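You operate a simulated robot arm through the tools that you are given. There is no shell and no other tool.

The job below is to be done with a simulated robot arm. You get a single attempt, and the scene is never put back.

## Task
Sow the pot in the holder by the card, firm the soil and add the tag with that code.
Fine: seed tube and tamper go back. Set down upright: tamper.

Only the result counts: the job must be done as asked and must still hold three seconds after the hand-in. Knocking over, shifting, dropping, spilling or breaking anything else fails it.

## Robot
A 7-joint arm with a two-finger parallel gripper, fixed in place. Base frame: the origin is on the floor under the middle of its stand, x ahead of it, y to its left, z up; the work surface is at about z = 76. Readings come in cm, degrees, newtons and seconds.
It reaches about 105.8 cm from its shoulder. Its first joint turns from -166.0 to 166.0 degrees. Payload 4.4 kg.
The TCP is the grasp point between the finger pads, 2.3 cm short of the fingertips. In the tool frame z runs along the fingers and y along their closing line. Largest opening 9.4 cm; finger width 3.8, thickness 1; the body of the gripper, 5.4 by 9.6 cm, starts 3.9 cm behind the TCP.
Orientation is that of the tool frame in the base frame, as a unit quaternion [x, y, z, w]. With the fingers straight down and closing along the base's y, the tool's x points along the base's -x, its y along +y and its z along -z.

## Interface
- The arm moves only by the tool arm_command. Its argument "moves" is a list of rows, each a list of 3 entries, a list of its own where there are three numbers: the shift along the tool's x, y, z in units of 50 mm (1.0 is 50 mm), then the turn, a rotation vector about the tool's x, y, z in units of 8 degrees (1.0 is 8 degrees), then the finger opening in cm, from 0 to 9.4. In form: [[[tx, ty, tz], [rx, ry, rz], claw], ...]. A call has 1 to 20 rows; each row shifts and turns the commanded pose from where the row before left it, along the tool's axes as they then stand. A call with a number of a shift or a turn outside -1 to 1 is refused whole. Rows are played at 5 a second. More than 5 cm and 8.6 degrees between two rows, or a gripper value outside its range, and nothing of the call is played. A pose out of reach is approached as far as the arm can. The call stops where the force on the tool passes 40 N (or 10 N more than at its start, if that is more) or the arm is blocked; 0.2 s more then pass. The fingers move at their own pace (about 10.8 cm/s each) and stop on an object; they squeeze with about 39 N. The grip force told is the motor's: it shows also when the fingers shut on nothing. Time passes only in rows, and 0.2 s behind the last, so rows that do not move let the fingers close. The reply holds the time, the measured pose of the TCP, the force on the tool along the base axes, the opening and the grip force, in the units named above and with some noise, with the torque about the TCP (base axes, N m) and any sound that the robot's microphone picked up.
- Cameras (640 x 400 px; columns grow to the right, rows downward): "scene" is fixed at [40.16, -50.12, 145.46]; the picture's right is [0.45, -0.89, 0.00], its down [-0.71, -0.36, -0.60] and it looks along [0.54, 0.27, -0.80] (base axes); focal length 244 px, centre (320, 200). "wrist" rides on the gripper at [8.6, 1.6, -7.4] in the tool frame; the picture's right is [-0.18, 0.98, 0.00], its down [-0.58, -0.11, -0.81] and it looks along [-0.79, -0.15, 0.59] (tool axes); focal length 243 px, centre (320, 200).
- capture(camera): a new picture of that camera. It takes no simulated time.
- pixel_to_xyz(camera, pixels): for up to 12 pixels [column, row] of the newest picture of that camera ("zoom" is the newest enlarged one), the place [x, y, z] in the base frame of the surface seen there, good to about 0.2 cm, but the place of the scene camera against the robot may be out by one fixed shift of up to 1.8 cm in any direction. It takes no simulated time.
- enlarge(camera, box): a new picture of the part [left, top, right, bottom] of that camera's present view, enlarged. It takes no simulated time.
- close_job(): hands the job in; it is judged then, once.

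Leave the gripper open and the arm clear of the work at the hand-in unless told otherwise.

The tools are called as a command line: name --argument value ..., lists and objects as JSON in quotes. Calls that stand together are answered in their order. arm_command: Moves the arm, as the interface text tells. Its arguments: {"type":"object","properties":{"moves":{"type":"array","items":{"type":"array"}}},"required":["moves"]} The other tools are called the same way: capture (camera) takes a picture; pixel_to_xyz (camera, pixels) gives the place of the surface under pixels of a picture; enlarge (camera, box) takes an enlarged picture of a part of a camera's view; close_job () hands the job in.

At the start:

```text
time_s: 0.0
tool_pos: [62.41, -11.06, 118.36]
ee_rot: [0.001, 1.0, 0.0, 0.001]
contact_force: [0.3, -0.9, 1.0]
wrist_torque: [0.0, -0.04, -0.01]
opening: 9.39
gripper_force: 0.1
```

scene: 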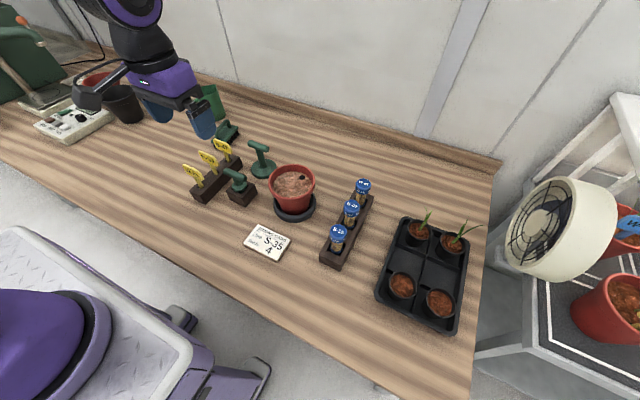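
wrist: 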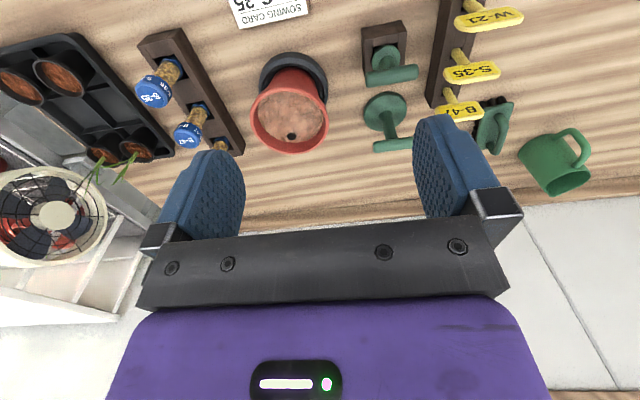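

I see a card near (268,242) in the scene view, a pot at (293,185), tubes at (350,220) and tags at (210,165). I'll enlarge each of these to read the details before moving.

enlarge --camera "scene" --box '[235, 215, 305, 265]'

enlarge --camera "scene" --box '[310, 170, 400, 270]'

enlarge --camera "scene" --box '[170, 120, 330, 220]'

enlarge --camera "wrist" --box '[220, 0, 540, 200]'

```text
8.00 times, centred on (270, 240) of scene
```

zoom: 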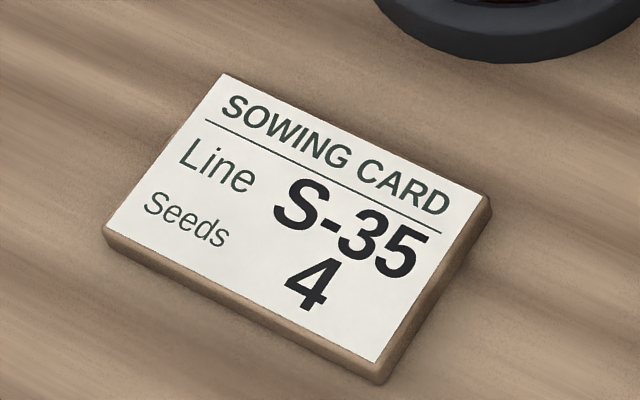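

```text
4.00 times, centred on (355, 220) of scene
```

zoom: 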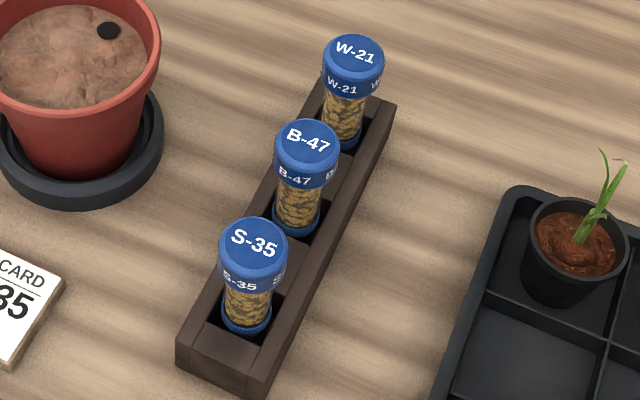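

```text
4.00 times, centred on (250, 170) of scene
```

zoom: 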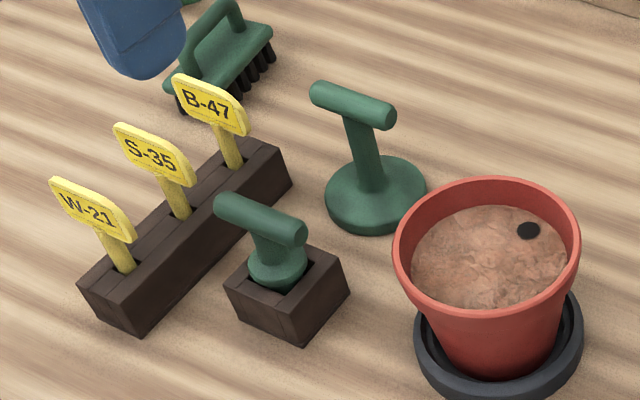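

```text
2.00 times, centred on (380, 100) of wrist
```

zoom: 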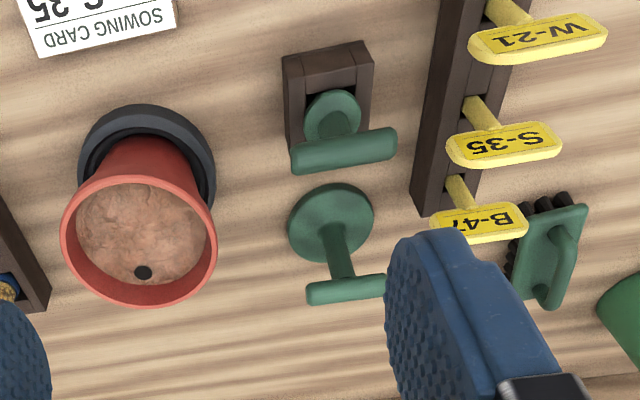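

The card says line S-35, 4 seeds. The S-35 tube is the nearest one, and the S-35 tag is the middle one. Two green tools stand by the pot: one in a block and one freestanding with a wide disc. Next I'll measure places with the wrist camera and look at more enlarged views.

capture --camera "wrist"

pixel_to_xyz --camera "wrist" --pixels '[[291, 136], [290, 105], [253, 112], [327, 112], [290, 152], [290, 82], [265, 75], [153, 92], [189, 134], [165, 68], [380, 60], [390, 77]]'

pixel_to_xyz --camera "scene" --pixels '[[302, 178], [293, 186], [269, 185], [315, 185], [293, 167], [293, 205], [338, 231], [351, 206], [362, 185], [268, 242], [232, 176], [262, 148]]'

enlarge --camera "scene" --box '[210, 130, 290, 210]'

enlarge --camera "wrist" --box '[340, 10, 440, 160]'

enlarge --camera "wrist" --box '[120, 20, 260, 170]'

```text
taken
```

wrist: 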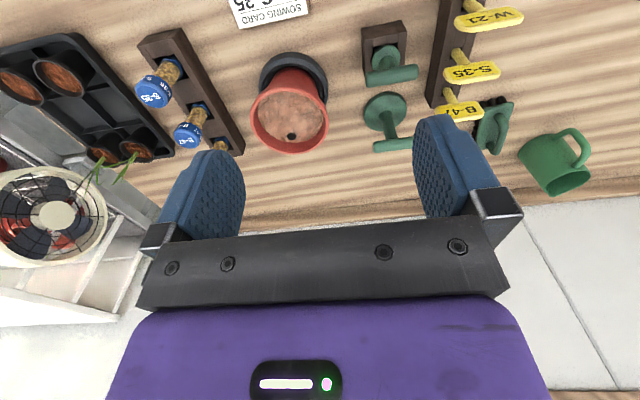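

```text
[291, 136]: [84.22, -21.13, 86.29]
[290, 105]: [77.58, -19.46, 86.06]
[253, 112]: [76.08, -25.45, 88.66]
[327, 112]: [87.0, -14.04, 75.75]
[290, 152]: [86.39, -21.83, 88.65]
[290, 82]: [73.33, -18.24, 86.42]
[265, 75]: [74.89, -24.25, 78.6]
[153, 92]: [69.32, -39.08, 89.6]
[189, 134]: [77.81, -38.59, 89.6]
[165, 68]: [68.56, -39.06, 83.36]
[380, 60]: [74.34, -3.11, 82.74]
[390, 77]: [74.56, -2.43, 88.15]
```

```text
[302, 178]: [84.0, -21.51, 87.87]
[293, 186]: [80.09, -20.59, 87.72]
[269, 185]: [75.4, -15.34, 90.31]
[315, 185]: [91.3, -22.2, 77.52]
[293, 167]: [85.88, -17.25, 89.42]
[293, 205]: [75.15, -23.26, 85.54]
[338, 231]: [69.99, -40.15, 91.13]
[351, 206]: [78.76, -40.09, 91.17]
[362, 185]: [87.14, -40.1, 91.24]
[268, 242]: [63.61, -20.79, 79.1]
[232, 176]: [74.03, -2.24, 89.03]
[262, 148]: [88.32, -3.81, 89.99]
```

```text
5.00 times, centred on (250, 170) of scene
```

zoom: 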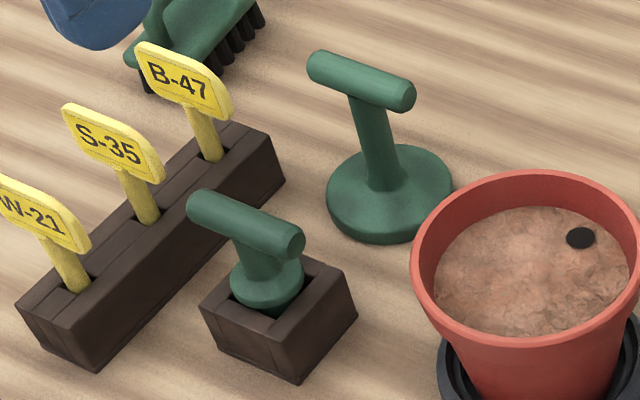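

```text
2.67 times, centred on (390, 85) of wrist
```

zoom: 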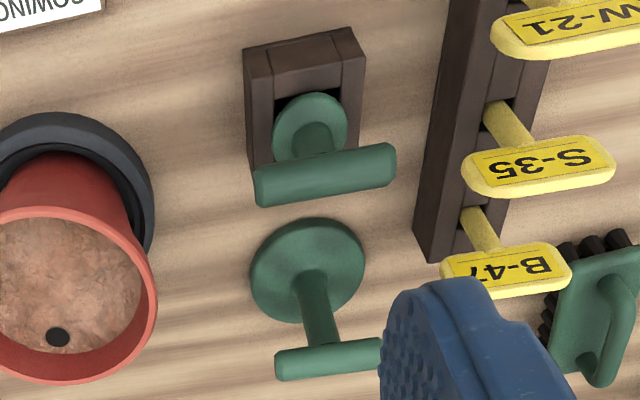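

```text
2.67 times, centred on (190, 95) of wrist
```

zoom: 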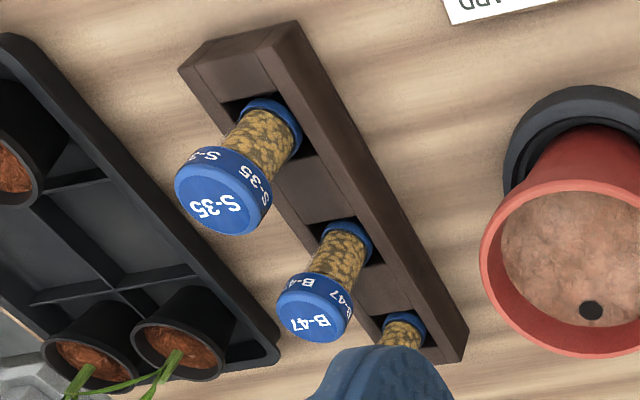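

The wrist camera differs from the scene camera by roughly (0.6, -0.8, 1.5), so I'll trust the wrist camera. Next I'll measure the sizes of both tool discs, the pot rim, the tags and the tube from this same wrist picture.

pixel_to_xyz --camera "wrist" --pixels '[[365, 112], [404, 106], [385, 96], [376, 125], [375, 144], [411, 142], [373, 48], [396, 48], [370, 83], [417, 73], [364, 30], [401, 24]]'

pixel_to_xyz --camera "wrist" --pixels '[[252, 118], [326, 118], [289, 71], [289, 150], [260, 115], [318, 115], [290, 78], [290, 142], [291, 136], [445, 76], [499, 70], [472, 65]]'

pixel_to_xyz --camera "wrist" --pixels '[[456, 52], [460, 60], [440, 40], [430, 100], [140, 45], [180, 30], [170, 60], [180, 75], [155, 95], [140, 92], [165, 85], [200, 100]]'

```text
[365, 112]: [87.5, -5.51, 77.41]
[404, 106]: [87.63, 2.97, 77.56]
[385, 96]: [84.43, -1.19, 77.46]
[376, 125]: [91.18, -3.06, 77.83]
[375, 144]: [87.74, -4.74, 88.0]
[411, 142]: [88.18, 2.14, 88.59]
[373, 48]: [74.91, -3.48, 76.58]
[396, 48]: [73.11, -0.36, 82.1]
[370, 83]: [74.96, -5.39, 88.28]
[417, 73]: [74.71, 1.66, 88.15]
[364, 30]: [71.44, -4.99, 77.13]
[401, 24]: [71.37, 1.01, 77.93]
```

```text
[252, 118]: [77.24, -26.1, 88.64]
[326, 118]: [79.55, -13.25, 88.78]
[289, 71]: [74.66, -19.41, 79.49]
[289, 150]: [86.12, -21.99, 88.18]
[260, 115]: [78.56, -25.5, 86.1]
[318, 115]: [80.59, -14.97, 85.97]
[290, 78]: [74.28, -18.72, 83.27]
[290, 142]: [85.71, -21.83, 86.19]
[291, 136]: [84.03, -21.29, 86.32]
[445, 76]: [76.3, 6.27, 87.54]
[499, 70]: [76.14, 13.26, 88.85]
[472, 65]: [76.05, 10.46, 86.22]
```

```text
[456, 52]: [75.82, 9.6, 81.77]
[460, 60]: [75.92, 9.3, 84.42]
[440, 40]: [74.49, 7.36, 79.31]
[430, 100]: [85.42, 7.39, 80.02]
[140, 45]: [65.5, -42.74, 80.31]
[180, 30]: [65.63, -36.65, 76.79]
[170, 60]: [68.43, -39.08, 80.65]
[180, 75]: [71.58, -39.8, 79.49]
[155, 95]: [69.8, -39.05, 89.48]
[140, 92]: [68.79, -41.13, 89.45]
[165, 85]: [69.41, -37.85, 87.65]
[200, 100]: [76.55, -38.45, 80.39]
```

The free-standing tool has a disc about 8.5 cm across. The one in the block is narrower. The pot's inside is about 10.5 cm across at the soil (z≈86), centred near (79.8, -19.7), and the dark hole is at (84.1, -21.2). I'll move the wrist lower and left to look at both tools up close before deciding.

arm_command --moves '[[[0.18, 0.44, 0.74], [0, 0, 0], 9.4], [[0.18, 0.44, 0.74], [0, 0, 0], 9.4], [[0.18, 0.44, 0.74], [0, 0, 0], 9.4], [[0.18, 0.44, 0.74], [0, 0, 0], 9.4], [[0.18, 0.44, 0.74], [0, 0, 0], 9.4]]'

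capture --camera "wrist"

capture --camera "scene"

```text
time_s: 1.2
tool_pos: [57.72, -0.22, 99.7]
ee_rot: [0.002, 1.0, 0.0, 0.0]
contact_force: [-0.5, -0.7, 0.1]
wrist_torque: [0.05, -0.01, 0.04]
opening: 9.4
gripper_force: 0.0
```

```text
taken
```

wrist: 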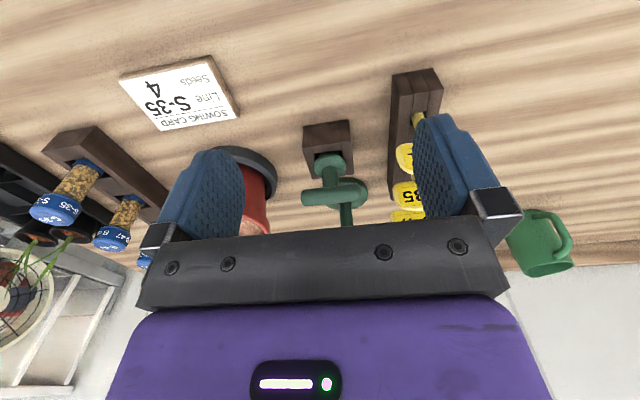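

```text
taken
```

scene: 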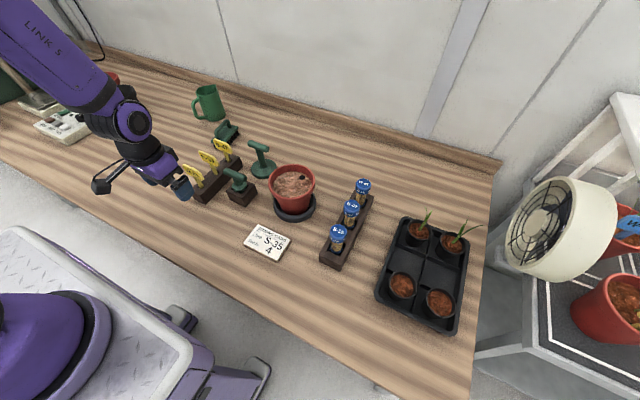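

From here both tools show near (328,160)–(345,195). I'll enlarge them, along with the scene view without the arm in the way.

enlarge --camera "wrist" --box '[260, 100, 420, 230]'

enlarge --camera "scene" --box '[210, 160, 270, 210]'

enlarge --camera "scene" --box '[265, 160, 325, 225]'

enlarge --camera "wrist" --box '[0, 120, 160, 270]'

```text
3.08 times, centred on (340, 165) of wrist
```

zoom: 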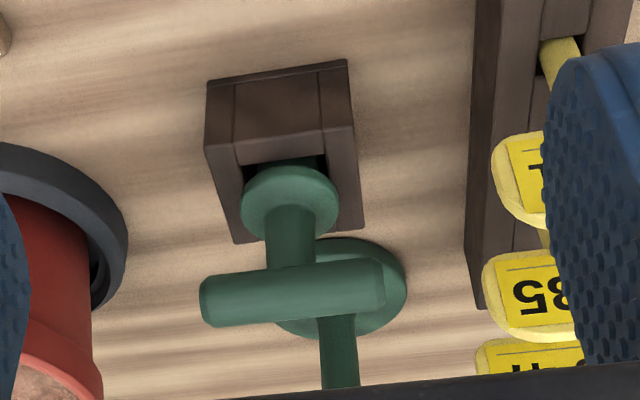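

```text
8.00 times, centred on (240, 185) of scene
```

zoom: 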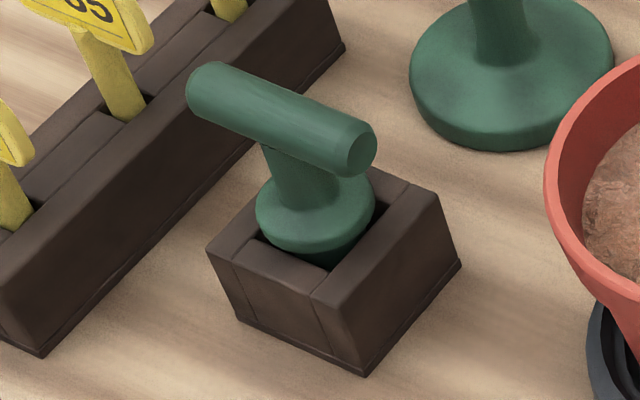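

```text
6.15 times, centred on (295, 192) of scene
```

zoom: 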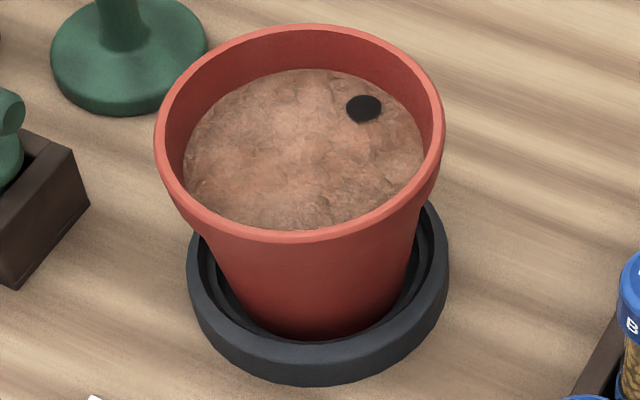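

```text
2.67 times, centred on (80, 195) of wrist
```

zoom: 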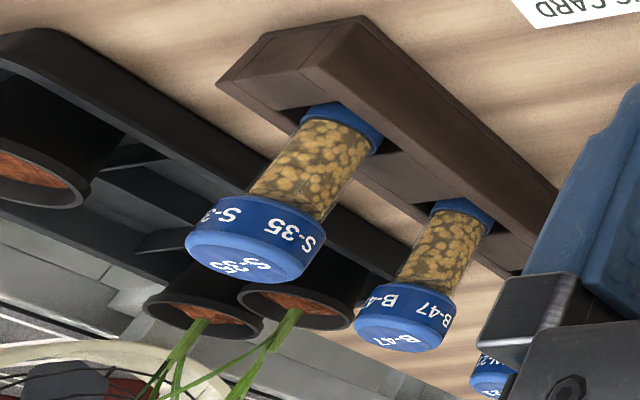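

The block tool has a small collar that seems to taper below, while the free-standing one has a broad flat base. To confirm this I'll enlarge the block tool heavily and measure points on it.

enlarge --camera "scene" --box '[225, 175, 265, 200]'

enlarge --camera "wrist" --box '[300, 115, 360, 165]'

```text
16.00 times, centred on (245, 188) of scene
```

zoom: 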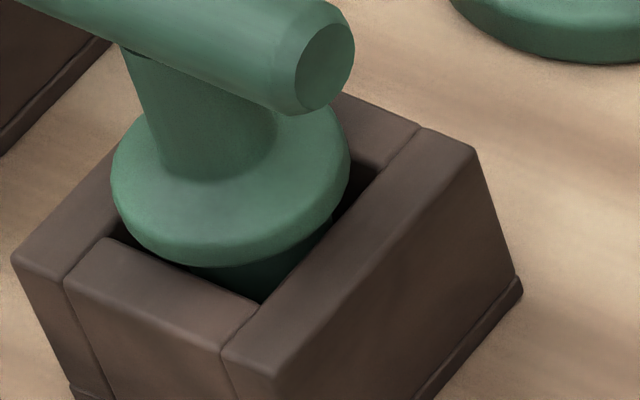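

```text
8.00 times, centred on (330, 140) of wrist
```

zoom: 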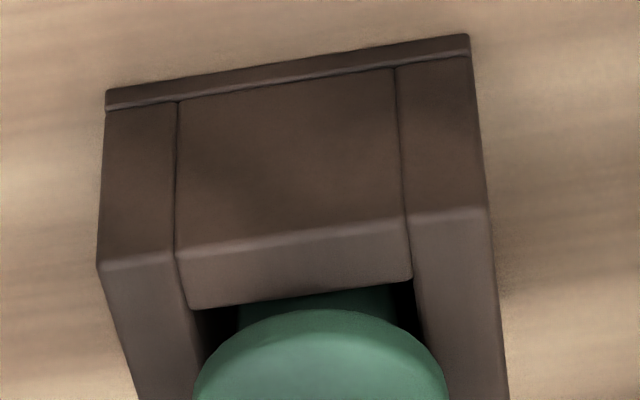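

Below its collar the block tool has a narrower peg in a socket, so it's a dibber. The free-standing broad-disc tool is the tamper. Next I'll move right and lower to look closely at the S-35 tube near (69.3, -39.2).

arm_command --moves '[[[-0.05, -0.935, 0.15], [0, 0, 0], 9.4], [[-0.05, -0.935, 0.15], [0, 0, 0], 9.4], [[-0.05, -0.935, 0.15], [0, 0, 0], 9.4], [[-0.05, -0.935, 0.15], [0, 0, 0], 9.4], [[-0.05, -0.935, 0.15], [0, 0, 0], 9.4], [[-0.05, -0.935, 0.15], [0, 0, 0], 9.4], [[-0.05, -0.935, 0.15], [0, 0, 0], 9.4], [[-0.05, -0.935, 0.15], [0, 0, 0], 9.4]]'

capture --camera "wrist"

capture --camera "scene"

```text
time_s: 3.0
tool_pos: [60.23, -37.68, 93.85]
ee_rot: [-0.001, 1.0, 0.0, -0.001]
contact_force: [0.1, 0.4, 0.3]
wrist_torque: [-0.04, 0.02, 0.0]
opening: 9.41
gripper_force: 0.0
```

```text
taken
```

wrist: 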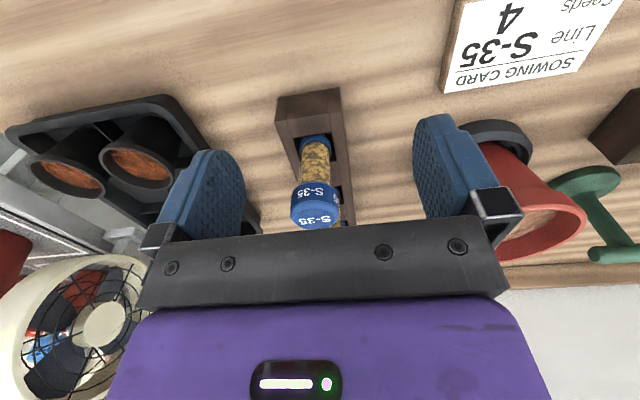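

```text
taken
```

scene: 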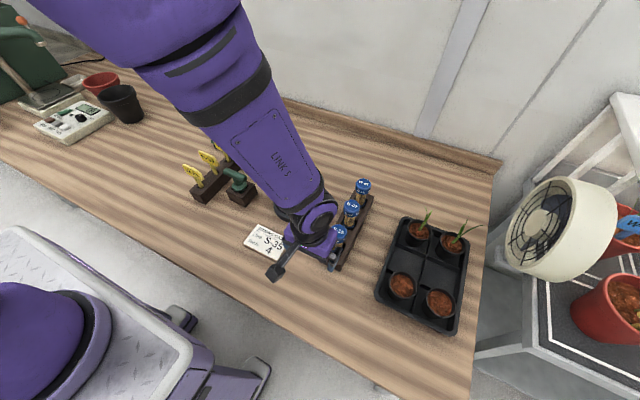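

The S-35 tube now sits between the fingers in the wrist view at (315,180). I'll enlarge that and measure points on the cap, body and rack.

enlarge --camera "wrist" --box '[265, 80, 365, 235]'

pixel_to_xyz --camera "wrist" --pixels '[[316, 219], [292, 215], [341, 210], [316, 192], [316, 186], [304, 165], [328, 160], [315, 150], [315, 142], [310, 108], [285, 120], [342, 110]]'

pixel_to_xyz --camera "wrist" --pixels '[[314, 138], [304, 150], [331, 145], [332, 165], [338, 200], [294, 193], [338, 186], [316, 228], [290, 130], [335, 120], [150, 110], [130, 150]]'

```text
2.58 times, centred on (315, 158) of wrist
```

zoom: 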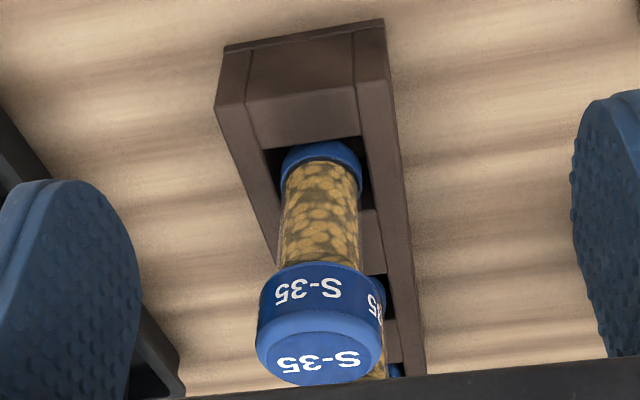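

```text
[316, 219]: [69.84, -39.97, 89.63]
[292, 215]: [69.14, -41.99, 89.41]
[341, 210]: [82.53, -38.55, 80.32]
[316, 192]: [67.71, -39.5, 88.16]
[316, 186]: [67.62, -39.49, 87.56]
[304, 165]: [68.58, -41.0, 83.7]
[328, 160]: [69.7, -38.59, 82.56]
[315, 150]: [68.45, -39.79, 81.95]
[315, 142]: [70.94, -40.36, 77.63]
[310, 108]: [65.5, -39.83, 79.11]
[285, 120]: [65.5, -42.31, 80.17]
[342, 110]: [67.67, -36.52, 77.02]
```

```text
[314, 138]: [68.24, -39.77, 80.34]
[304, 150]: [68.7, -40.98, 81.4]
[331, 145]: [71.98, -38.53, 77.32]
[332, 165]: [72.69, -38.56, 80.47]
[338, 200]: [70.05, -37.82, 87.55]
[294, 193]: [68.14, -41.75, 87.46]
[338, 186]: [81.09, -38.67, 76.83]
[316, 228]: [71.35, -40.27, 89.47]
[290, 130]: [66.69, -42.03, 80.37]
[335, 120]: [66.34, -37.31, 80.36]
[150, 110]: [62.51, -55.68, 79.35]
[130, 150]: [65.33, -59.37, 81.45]
```

The tube axis is at about (69.7, -39.8). The cap is 4.1 cm wide and spans z 86.8–89.6, the glass spans z 82–86.8, and the rack top is at 80.35. I'll grip it from the side with the gripper level and the wrist camera on top, so the gripper has to roll 180° first. I'll back up and rise, start rolling in small steps, and measure the tray edge in the scene picture.

pixel_to_xyz --camera "scene" --pixels '[[378, 290], [385, 268], [395, 245], [404, 222], [376, 294], [390, 285], [420, 213], [456, 228], [402, 275], [332, 262]]'

arm_command --moves '[[[0.35, 0, -0.8], [0, 0, 0], 9.4], [[0.35, 0, -0.8], [0, 0, 0], 9.4], [[0.35, 0, -0.8], [0, 0, 0], 9.4], [[0, 0, 0], [0, 0, 1], 6.0], [[0, 0, 0], [0, 0, 1], 6.0], [[0, 0, 0], [0, 0, 1], 6.0], [[0, 0, 0], [0, 0, 1], 6.0], [[0, 0, 0], [0, 0, 1], 6.0]]'

```text
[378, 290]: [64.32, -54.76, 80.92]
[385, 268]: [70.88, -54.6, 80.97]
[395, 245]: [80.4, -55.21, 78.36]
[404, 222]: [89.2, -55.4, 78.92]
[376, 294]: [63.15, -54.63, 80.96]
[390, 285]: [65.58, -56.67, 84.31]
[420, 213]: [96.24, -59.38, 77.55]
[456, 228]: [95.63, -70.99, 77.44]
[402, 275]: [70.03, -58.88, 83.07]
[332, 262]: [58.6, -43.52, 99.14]
```

```text
time_s: 4.8
tool_pos: [54.73, -37.61, 105.81]
ee_rot: [0.343, 0.939, 0.0, 0.0]
contact_force: [0.7, -0.7, -0.7]
wrist_torque: [-0.01, -0.03, -0.01]
opening: 6.01
gripper_force: 0.0
```

The roll went through without trouble and the tray edge (y≈-54) is well clear. I'll finish the remaining 140° of roll.

arm_command --moves '[[[0, 0, 0], [0, 0, 1], 6.0], [[0, 0, 0], [0, 0, 1], 6.0], [[0, 0, 0], [0, 0, 1], 6.0], [[0, 0, 0], [0, 0, 1], 6.0], [[0, 0, 0], [0, 0, 1], 6.0], [[0, 0, 0], [0, 0, 1], 6.0], [[0, 0, 0], [0, 0, 1], 6.0], [[0, 0, 0], [0, 0, 1], 6.0], [[0, 0, 0], [0, 0, 1], 6.0], [[0, 0, 0], [0, 0, 1], 6.0], [[0, 0, 0], [0, 0, 1], 6.0], [[0, 0, 0], [0, 0, 1], 6.0], [[0, 0, 0], [0, 0, 1], 6.0], [[0, 0, 0], [0, 0, 1], 6.0], [[0, 0, 0], [0, 0, 1], 6.0], [[0, 0, 0], [0, 0, 1], 6.0], [[0, 0, 0], [0, 0, 1], 6.0], [[0, 0, 0], [0, 0, 0.5], 6.0]]'

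capture --camera "scene"

```text
time_s: 8.6
tool_pos: [54.88, -37.52, 105.88]
ee_rot: [1.0, -0.002, 0.0, 0.0]
contact_force: [0.7, -0.1, 0.2]
wrist_torque: [0.01, 0.01, 0.03]
opening: 6.0
gripper_force: 0.1
```

```text
taken
```

scene: 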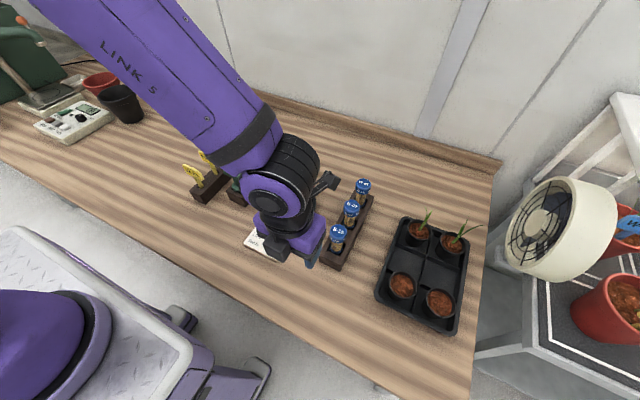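

Rolled: orientation [1,0,0,0], camera on the far side. Next I pitch about tool y by +82° so the fingers point along +x, almost level and slightly downward.

arm_command --moves '[[[0, 0, 0], [0, 1, 0], 6.0], [[0, 0, 0], [0, 1, 0], 6.0], [[0, 0, 0], [0, 1, 0], 6.0], [[0, 0, 0], [0, 1, 0], 6.0], [[0, 0, 0], [0, 1, 0], 6.0], [[0, 0, 0], [0, 1, 0], 6.0], [[0, 0, 0], [0, 1, 0], 6.0], [[0, 0, 0], [0, 1, 0], 6.0], [[0, 0, 0], [0, 1, 0], 6.0], [[0, 0, 0], [0, 1, 0], 6.0], [[0, 0, 0], [0, 0.25, 0], 6.0]]'

capture --camera "scene"

capture --camera "wrist"

```text
time_s: 11.0
tool_pos: [54.71, -37.53, 105.91]
ee_rot: [0.754, 0.0, 0.657, 0.001]
contact_force: [-0.3, 0.1, -0.2]
wrist_torque: [0.01, 0.0, -0.05]
opening: 6.0
gripper_force: 0.0
```

```text
taken
```

scene: 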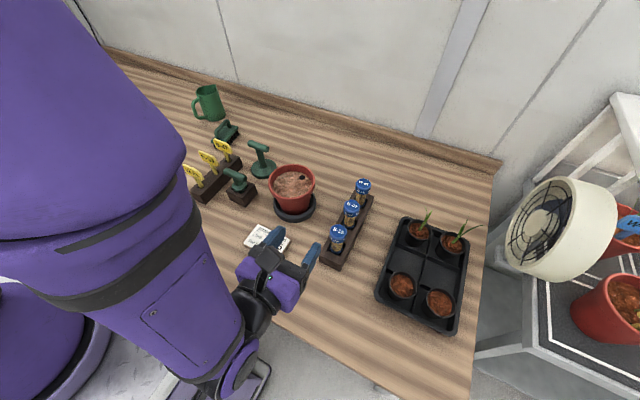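

```text
taken
```

wrist: 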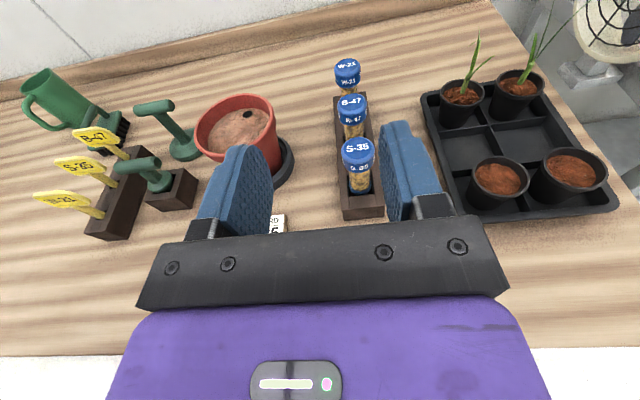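

The gripper is now level, 8° downward, with the camera on top. The S-35 tube is at (357,160) in the wrist view. I'll re-measure it from this new pose to cross-check its place, and check the pot as well.

enlarge --camera "wrist" --box '[320, 50, 400, 220]'

pixel_to_xyz --camera "wrist" --pixels '[[357, 148], [343, 150], [373, 150], [358, 168], [358, 180], [351, 182], [367, 182], [360, 190], [358, 141], [363, 207], [343, 205], [383, 203]]'

pixel_to_xyz --camera "wrist" --pixels '[[248, 113], [232, 130], [200, 128], [272, 118], [235, 97], [230, 157], [235, 110], [178, 108], [155, 104], [186, 142], [100, 165], [78, 164]]'

```text
2.35 times, centred on (360, 135) of wrist
```

zoom: 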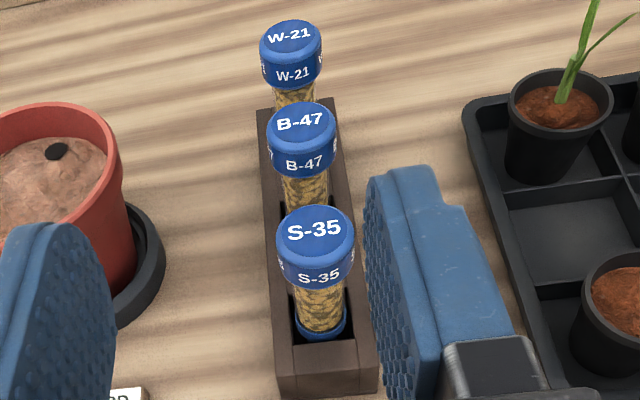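

```text
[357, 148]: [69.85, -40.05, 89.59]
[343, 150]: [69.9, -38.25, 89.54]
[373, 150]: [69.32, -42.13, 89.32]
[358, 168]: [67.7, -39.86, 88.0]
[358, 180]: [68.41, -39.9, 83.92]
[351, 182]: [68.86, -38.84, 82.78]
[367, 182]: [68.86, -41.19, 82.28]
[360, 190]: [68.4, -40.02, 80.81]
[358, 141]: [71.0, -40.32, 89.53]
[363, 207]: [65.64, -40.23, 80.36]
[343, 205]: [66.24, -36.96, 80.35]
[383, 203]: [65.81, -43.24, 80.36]
```

```text
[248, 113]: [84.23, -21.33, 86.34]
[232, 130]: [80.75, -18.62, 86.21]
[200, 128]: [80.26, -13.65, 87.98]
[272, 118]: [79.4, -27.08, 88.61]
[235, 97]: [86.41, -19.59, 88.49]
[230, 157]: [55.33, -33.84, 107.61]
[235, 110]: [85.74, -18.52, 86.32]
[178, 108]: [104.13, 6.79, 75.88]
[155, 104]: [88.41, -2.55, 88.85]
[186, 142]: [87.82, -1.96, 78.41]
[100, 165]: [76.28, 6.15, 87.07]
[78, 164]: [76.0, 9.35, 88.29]
```

Both views agree: the tube axis is at about (69.75, -40.0). Before lowering I have to be sure the wrist links behind the gripper clear the table edge, so I'll measure the arm's surfaces in the scene view.

enlarge --camera "scene" --box '[140, 220, 340, 400]'

pixel_to_xyz --camera "scene" --pixels '[[285, 285], [265, 260], [255, 310], [245, 345], [235, 365], [225, 390], [210, 385], [240, 395], [258, 372], [265, 345], [300, 330], [180, 300]]'

```text
2.22 times, centred on (240, 310) of scene
```

zoom: 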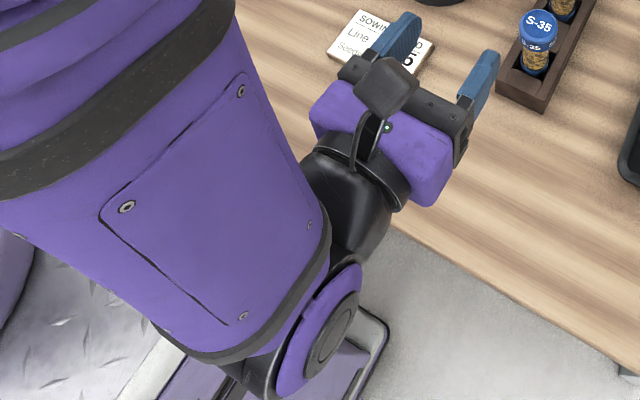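

```text
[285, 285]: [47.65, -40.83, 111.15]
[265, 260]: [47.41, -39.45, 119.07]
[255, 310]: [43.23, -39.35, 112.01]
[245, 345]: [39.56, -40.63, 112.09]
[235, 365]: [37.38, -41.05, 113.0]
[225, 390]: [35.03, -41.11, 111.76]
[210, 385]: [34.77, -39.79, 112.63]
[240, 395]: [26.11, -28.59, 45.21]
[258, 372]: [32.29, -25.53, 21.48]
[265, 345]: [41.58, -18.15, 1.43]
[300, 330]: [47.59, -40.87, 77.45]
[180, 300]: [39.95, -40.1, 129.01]
```

The scene view shows the round wrist joint cap around zoom (330,330). I'll query points on it in this zoom to find its height relative to the gripper axis.

pixel_to_xyz --camera "zoom" --pixels '[[333, 328], [345, 310], [320, 345], [300, 375], [285, 390], [350, 285], [355, 270], [345, 340], [310, 330], [265, 385], [350, 220], [385, 230]]'

```text
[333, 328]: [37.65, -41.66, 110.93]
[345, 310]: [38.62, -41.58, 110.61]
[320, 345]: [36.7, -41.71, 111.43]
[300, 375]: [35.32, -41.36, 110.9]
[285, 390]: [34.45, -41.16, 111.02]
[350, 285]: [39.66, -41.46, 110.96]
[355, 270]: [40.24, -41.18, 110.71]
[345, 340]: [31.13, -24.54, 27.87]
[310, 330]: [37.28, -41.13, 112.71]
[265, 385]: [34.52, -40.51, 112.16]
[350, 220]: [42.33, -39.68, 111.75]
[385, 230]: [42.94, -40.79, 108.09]
```

The wrist joint lies right on the gripper axis, so its underside clears the table. I'll set the pitch to 12° downward, then descend in front of the rack to (56, -40, 84.1) with the fingers open 6 cm.

arm_command --moves '[[[0, 0, 0], [0, -0.5, 0], 6.0], [[-0.842, 0.097, 0.232], [0, 0, 0], 6.0], [[-0.842, 0.097, 0.232], [0, 0, 0], 6.0], [[-0.842, 0.097, 0.232], [0, 0, 0], 6.0], [[-0.842, 0.097, 0.232], [0, 0, 0], 6.0], [[-0.842, 0.097, 0.232], [0, 0, 0], 6.0], [[0, 0, 0], [0, 0, 0], 6.0]]'

capture --camera "wrist"

capture --camera "scene"

```text
time_s: 12.6
tool_pos: [56.09, -40.35, 84.05]
ee_rot: [0.778, 0.0, 0.629, 0.0]
contact_force: [0.0, 0.4, -0.2]
wrist_torque: [0.01, 0.0, 0.02]
opening: 5.99
gripper_force: 0.0
```

```text
taken
```

wrist: 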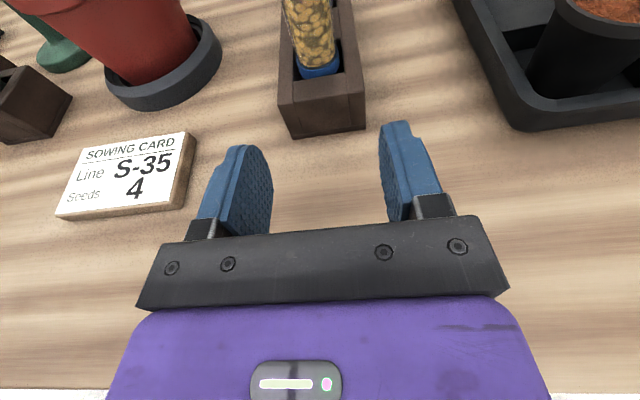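

```text
taken
```

scene: 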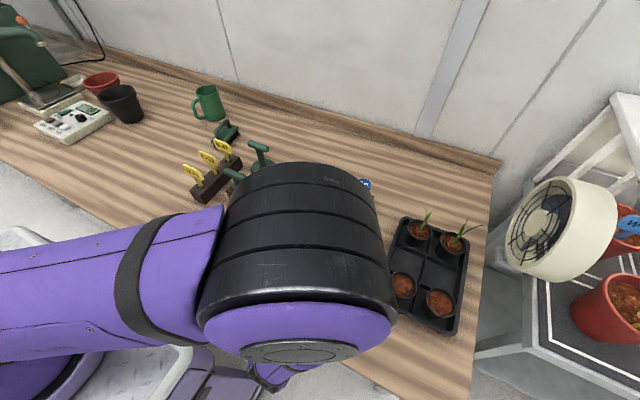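

The pose is (56.1, -40.35, 84.05) and the arm's elbow now blocks the scene view. I'll check the tube body's place from this closer wrist view before going forward.

enlarge --camera "wrist" --box '[240, 0, 420, 150]'

pixel_to_xyz --camera "wrist" --pixels '[[310, 20], [296, 40], [330, 35], [313, 40], [300, 62], [320, 70], [337, 60], [317, 78], [280, 105], [364, 92], [322, 115], [345, 10]]'

```text
2.67 times, centred on (330, 75) of wrist
```

zoom: 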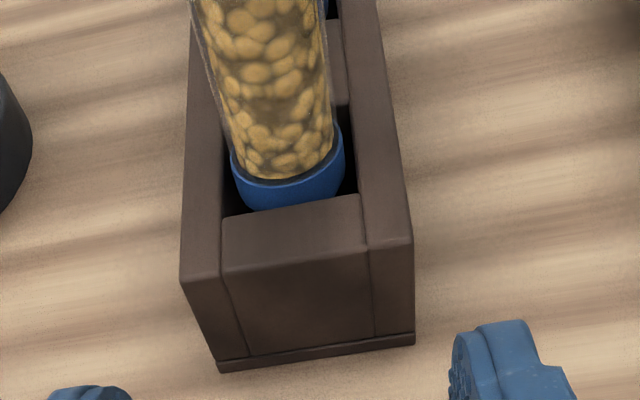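

```text
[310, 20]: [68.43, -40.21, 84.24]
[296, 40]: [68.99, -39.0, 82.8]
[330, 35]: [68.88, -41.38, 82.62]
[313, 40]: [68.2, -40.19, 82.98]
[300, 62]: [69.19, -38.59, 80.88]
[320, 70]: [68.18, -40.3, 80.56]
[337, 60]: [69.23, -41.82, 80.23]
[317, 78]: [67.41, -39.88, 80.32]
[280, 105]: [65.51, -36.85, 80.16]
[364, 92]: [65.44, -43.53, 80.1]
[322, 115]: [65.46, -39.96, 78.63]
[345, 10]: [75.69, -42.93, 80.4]
```

The tube centre lies at y≈-40.2 and x≈69.7, which lines up with the fingers. Now I advance 13.6 cm level along +x to bring the glass between the pads, still open.

arm_command --moves '[[[0.144, -0.006, 0.665], [0, 0, 0], 6.0], [[0.144, -0.006, 0.665], [0, 0, 0], 6.0], [[0.144, -0.006, 0.665], [0, 0, 0], 6.0], [[0.144, -0.006, 0.665], [0, 0, 0], 6.0], [[0, 0, 0], [0, 0, 0], 6.0]]'

capture --camera "wrist"

```text
time_s: 13.8
tool_pos: [69.39, -40.0, 83.97]
ee_rot: [0.777, -0.001, 0.629, 0.001]
contact_force: [-0.1, 0.4, 0.5]
wrist_torque: [0.01, 0.0, 0.03]
opening: 5.99
gripper_force: 0.0
```

```text
taken
```

wrist: 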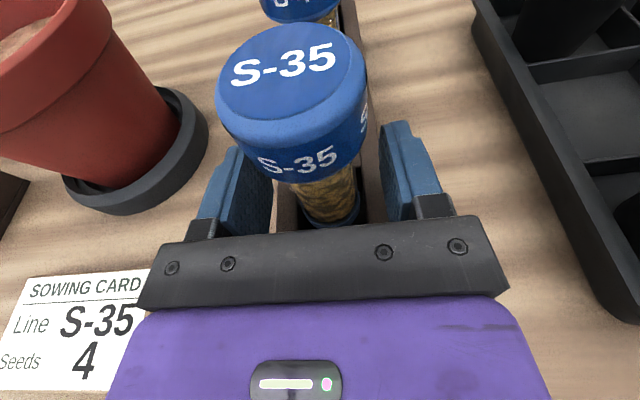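

The tube's glass sits between the pads at around (330,200). Now I close the fingers on it without moving.

arm_command --moves '[[[0, 0, 0], [0, 0, 0], 4.0], [[0, 0, 0], [0, 0, 0], 3.2], [[0, 0, 0], [0, 0, 0], 2.4], [[0, 0, 0], [0, 0, 0], 2.2], [[0, 0, 0], [0, 0, 0], 2.2]]'

capture --camera "wrist"

```text
time_s: 15.0
tool_pos: [69.27, -40.06, 83.95]
ee_rot: [0.778, 0.001, 0.629, -0.001]
contact_force: [1.5, 0.2, 1.5]
wrist_torque: [0.06, -0.02, -0.01]
opening: 3.49
gripper_force: 38.9
```

```text
taken
```

wrist: 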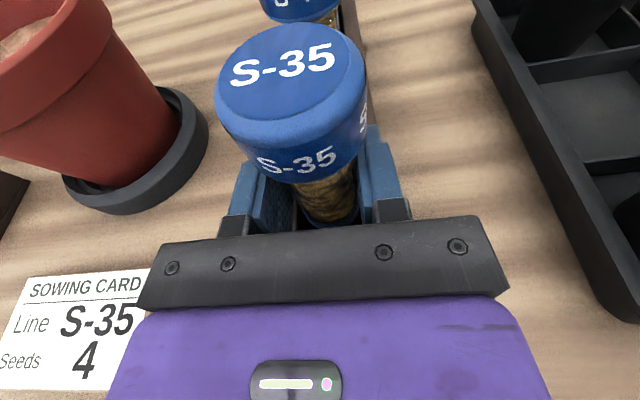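

The fingers stopped at 3.49 cm, wider than I estimated for the glass. They may be touching the lower blue collar or the cap's edge. I'll enlarge the view to see what the pads touch.

enlarge --camera "wrist" --box '[220, 120, 430, 240]'

pixel_to_xyz --camera "wrist" --pixels '[[330, 215], [330, 200], [325, 190], [320, 178], [305, 180], [350, 190], [350, 165], [290, 160], [262, 150], [290, 60], [222, 80], [362, 80]]'

```text
3.05 times, centred on (325, 180) of wrist
```

zoom: 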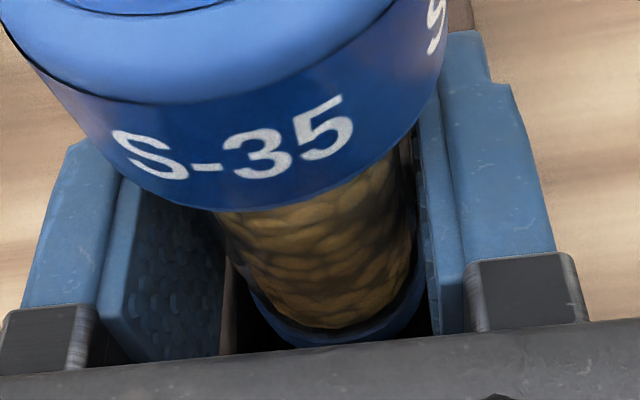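

```text
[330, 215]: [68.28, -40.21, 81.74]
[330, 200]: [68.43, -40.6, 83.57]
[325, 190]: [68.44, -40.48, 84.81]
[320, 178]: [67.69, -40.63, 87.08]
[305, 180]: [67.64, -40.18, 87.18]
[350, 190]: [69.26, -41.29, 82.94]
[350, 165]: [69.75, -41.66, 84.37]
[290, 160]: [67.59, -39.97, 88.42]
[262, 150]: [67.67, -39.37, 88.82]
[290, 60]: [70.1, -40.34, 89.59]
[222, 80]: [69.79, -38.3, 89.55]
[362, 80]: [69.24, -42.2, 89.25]
```

The pads rest on the lower blue collar, which is the widest part near the rack. That's a poor grip. I'll open, level the pitch to about 4°, raise 0.7 cm so the pads meet only the glass, and close again.

arm_command --moves '[[[0, 0, 0], [0, 0, 0], 5.6], [[0, 0, 0], [0, 0, 0], 5.6], [[0.142, 0, 0.03], [0, 0, 0], 5.6], [[0, 0, 0], [0, 0.5, 0], 5.6], [[0, 0, 0], [0, 0.5, 0], 5.6], [[0, 0, 0], [0, 0, 0], 5.6]]'

enlarge --camera "wrist" --box '[200, 0, 440, 250]'

```text
time_s: 16.4
tool_pos: [69.93, -39.92, 84.74]
ee_rot: [0.731, 0.0, 0.682, -0.001]
contact_force: [-0.7, 0.1, -0.4]
wrist_torque: [-0.01, 0.01, 0.0]
opening: 5.6
gripper_force: 0.0
```

```text
1.60 times, centred on (320, 125) of wrist
```

zoom: 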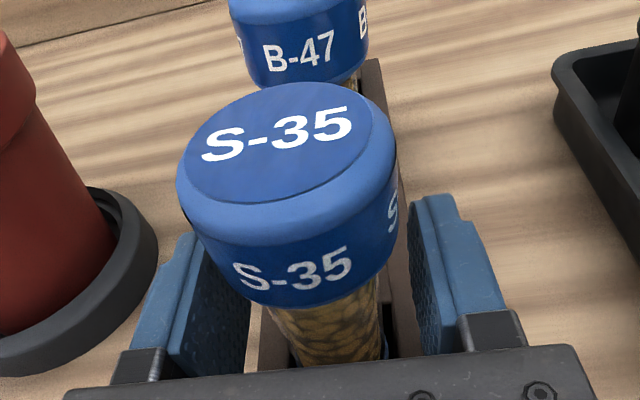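

The pads now sit between the cap and the collar. I'll close on the glass.

arm_command --moves '[[[0, 0, 0], [0, 0, 0], 4.0], [[0, 0, 0], [0, 0, 0], 3.0], [[0, 0, 0], [0, 0, 0], 2.0], [[0, 0, 0], [0, 0, 0], 2.0], [[0, 0, 0], [0, 0, 0], 2.0]]'

enlarge --camera "wrist" --box '[200, 0, 440, 250]'

```text
time_s: 17.6
tool_pos: [69.81, -40.0, 84.65]
ee_rot: [0.731, 0.0, 0.682, 0.0]
contact_force: [-1.0, 0.1, -0.8]
wrist_torque: [-0.03, 0.0, 0.02]
opening: 3.36
gripper_force: 39.3
```

```text
1.60 times, centred on (320, 125) of wrist
```

zoom: 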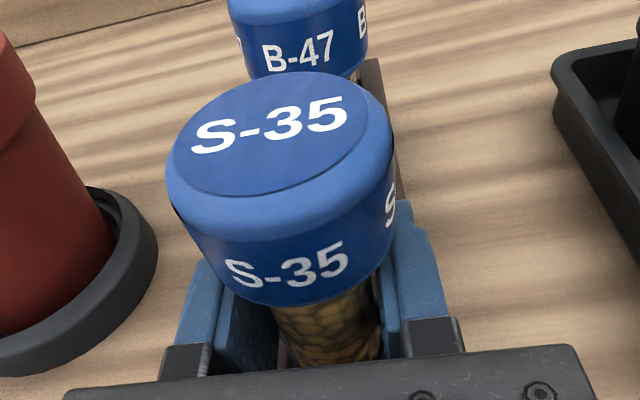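

The grip is firm: opening 3.36 cm, 39 N. I'll lift slowly by 2 cm and check.

arm_command --moves '[[[0.1, 0, -0.007], [0, 0, 0], 2.0], [[0.1, 0, -0.007], [0, 0, 0], 2.0], [[0.1, 0, -0.007], [0, 0, 0], 2.0], [[0.1, 0, -0.007], [0, 0, 0], 2.0]]'

capture --camera "wrist"

```text
time_s: 18.6
tool_pos: [69.85, -39.88, 86.86]
ee_rot: [0.732, 0.0, 0.681, 0.0]
contact_force: [0.0, 0.1, -0.1]
wrist_torque: [-0.01, -0.02, 0.02]
opening: 3.32
gripper_force: 39.1
```

```text
taken
```

wrist: 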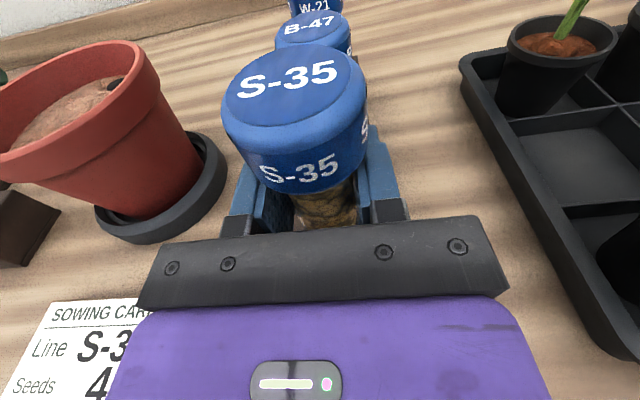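

The tube came out with the gripper, upright and steady. I'll raise it another 14 cm and carry it over beside the pot at (79.8, -24, 101), still upright.

arm_command --moves '[[[0.5, 0, -0.035], [0, 0, 0], 2.0], [[0.6, 0, -0.042], [0, 0, 0], 2.0], [[0.6, 0, -0.042], [0, 0, 0], 2.0], [[0.6, 0, -0.042], [0, 0, 0], 2.0], [[0.5, 0, -0.035], [0, 0, 0], 2.0], [[0.02, -0.454, 0.284], [0, 0, 0], 2.0], [[0.02, -0.454, 0.284], [0, 0, 0], 2.0], [[0.02, -0.454, 0.284], [0, 0, 0], 2.0], [[0.02, -0.454, 0.284], [0, 0, 0], 2.0], [[0.02, -0.454, 0.284], [0, 0, 0], 2.0], [[0.02, -0.454, 0.284], [0, 0, 0], 2.0], [[0.02, -0.454, 0.284], [0, 0, 0], 2.0], [[0, 0, 0], [0, 0, 0], 2.0]]'

capture --camera "wrist"

capture --camera "scene"

```text
time_s: 21.4
tool_pos: [79.86, -23.89, 100.66]
ee_rot: [0.731, -0.001, 0.682, 0.001]
contact_force: [-0.8, 0.9, -0.8]
wrist_torque: [-0.01, -0.03, 0.0]
opening: 3.23
gripper_force: 38.7
```

```text
taken
```

wrist: 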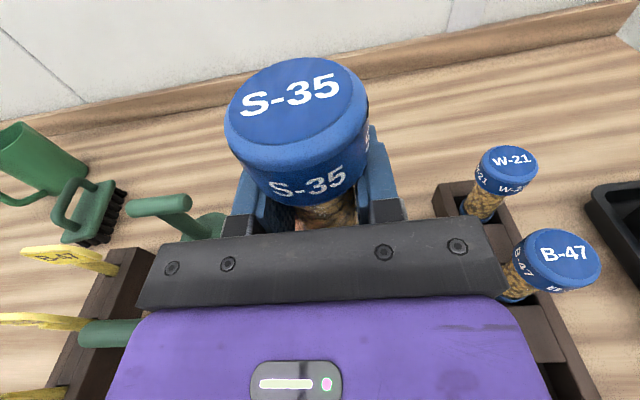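

```text
taken
```

scene: 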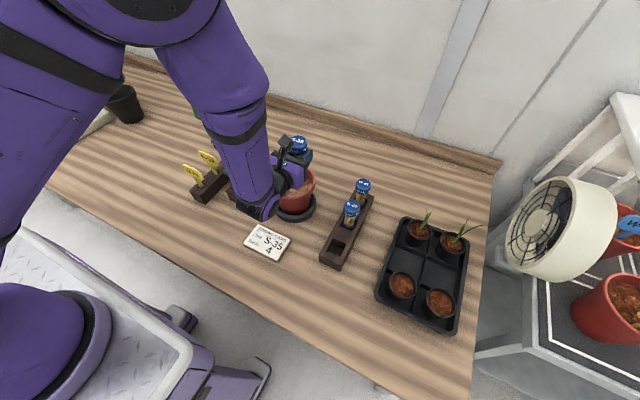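

The tube is held upright beside the pot. Now I roll the gripper by -72° so the cap swings toward the pot centre, still above horizontal, and then check.

arm_command --moves '[[[0, 0, 0], [0, 0, -1], 2.0], [[0, 0, 0], [0, 0, -1], 2.0], [[0, 0, 0], [0, 0, -1], 2.0], [[0, 0, 0], [0, 0, -1], 2.0], [[0, 0, 0], [0, 0, -1], 2.0], [[0, 0, 0], [0, 0, -1], 2.0], [[0, 0, 0], [0, 0, -1], 2.0], [[0, 0, 0], [0, 0, -1], 2.0], [[0, 0, 0], [0, 0, -1], 2.0], [[0, 0, 0], [0, 0, 0], 2.0]]'

capture --camera "scene"

capture --camera "wrist"

```text
time_s: 23.6
tool_pos: [79.8, -24.1, 100.74]
ee_rot: [0.591, 0.431, 0.552, 0.401]
contact_force: [0.1, 0.1, -1.1]
wrist_torque: [0.03, 0.0, -0.02]
opening: 3.22
gripper_force: 38.8
```

```text
taken
```

scene: 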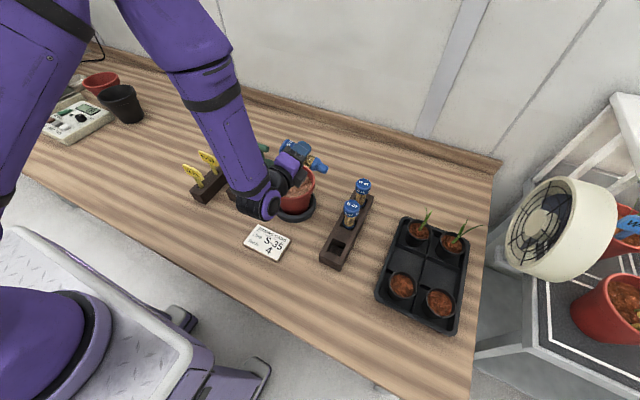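

```text
taken
```

wrist: 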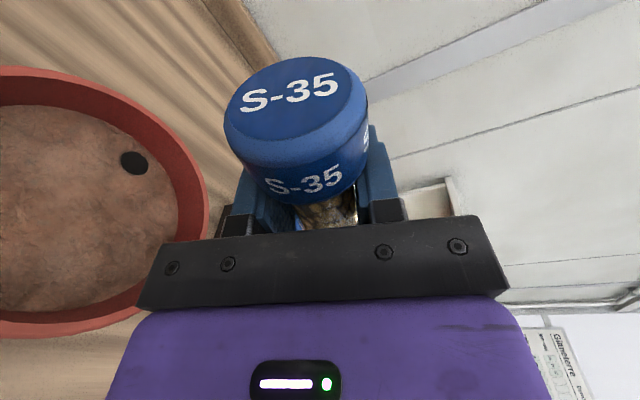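

The tube is still firm in the grip at 72° tilt, and the wrist camera now looks across the pot. I'll measure the rim and soil from here, and enlarge the soil as a reference before sowing.

pixel_to_xyz --camera "wrist" --pixels '[[134, 162], [203, 215], [190, 215], [60, 78], [60, 92], [60, 325], [60, 310], [140, 110], [160, 290], [175, 205], [30, 200], [90, 250]]'

enlarge --camera "wrist" --box '[0, 60, 220, 340]'

enlarge --camera "scene" --box '[240, 120, 340, 220]'

```text
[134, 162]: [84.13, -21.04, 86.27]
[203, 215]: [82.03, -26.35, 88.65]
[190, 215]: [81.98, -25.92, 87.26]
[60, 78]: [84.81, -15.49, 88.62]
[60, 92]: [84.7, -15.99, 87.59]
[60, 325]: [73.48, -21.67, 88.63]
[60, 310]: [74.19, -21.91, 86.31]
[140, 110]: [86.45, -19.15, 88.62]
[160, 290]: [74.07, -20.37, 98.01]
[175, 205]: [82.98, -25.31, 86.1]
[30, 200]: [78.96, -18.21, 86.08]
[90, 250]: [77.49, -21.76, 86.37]
```

```text
1.43 times, centred on (110, 200) of wrist
```

zoom: 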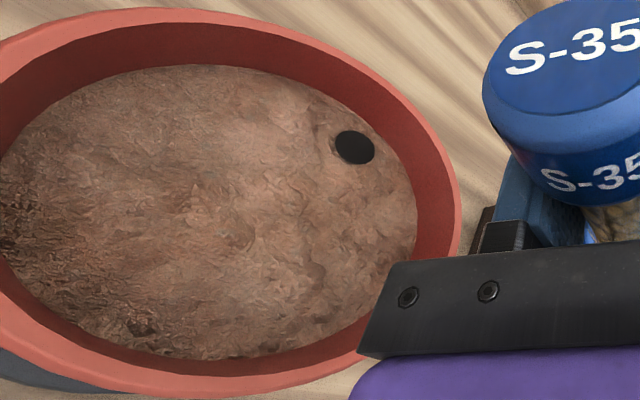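

```text
4.00 times, centred on (290, 170) of scene
```

zoom: 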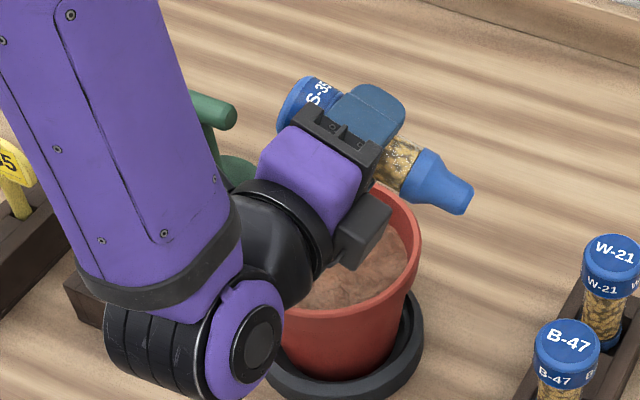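

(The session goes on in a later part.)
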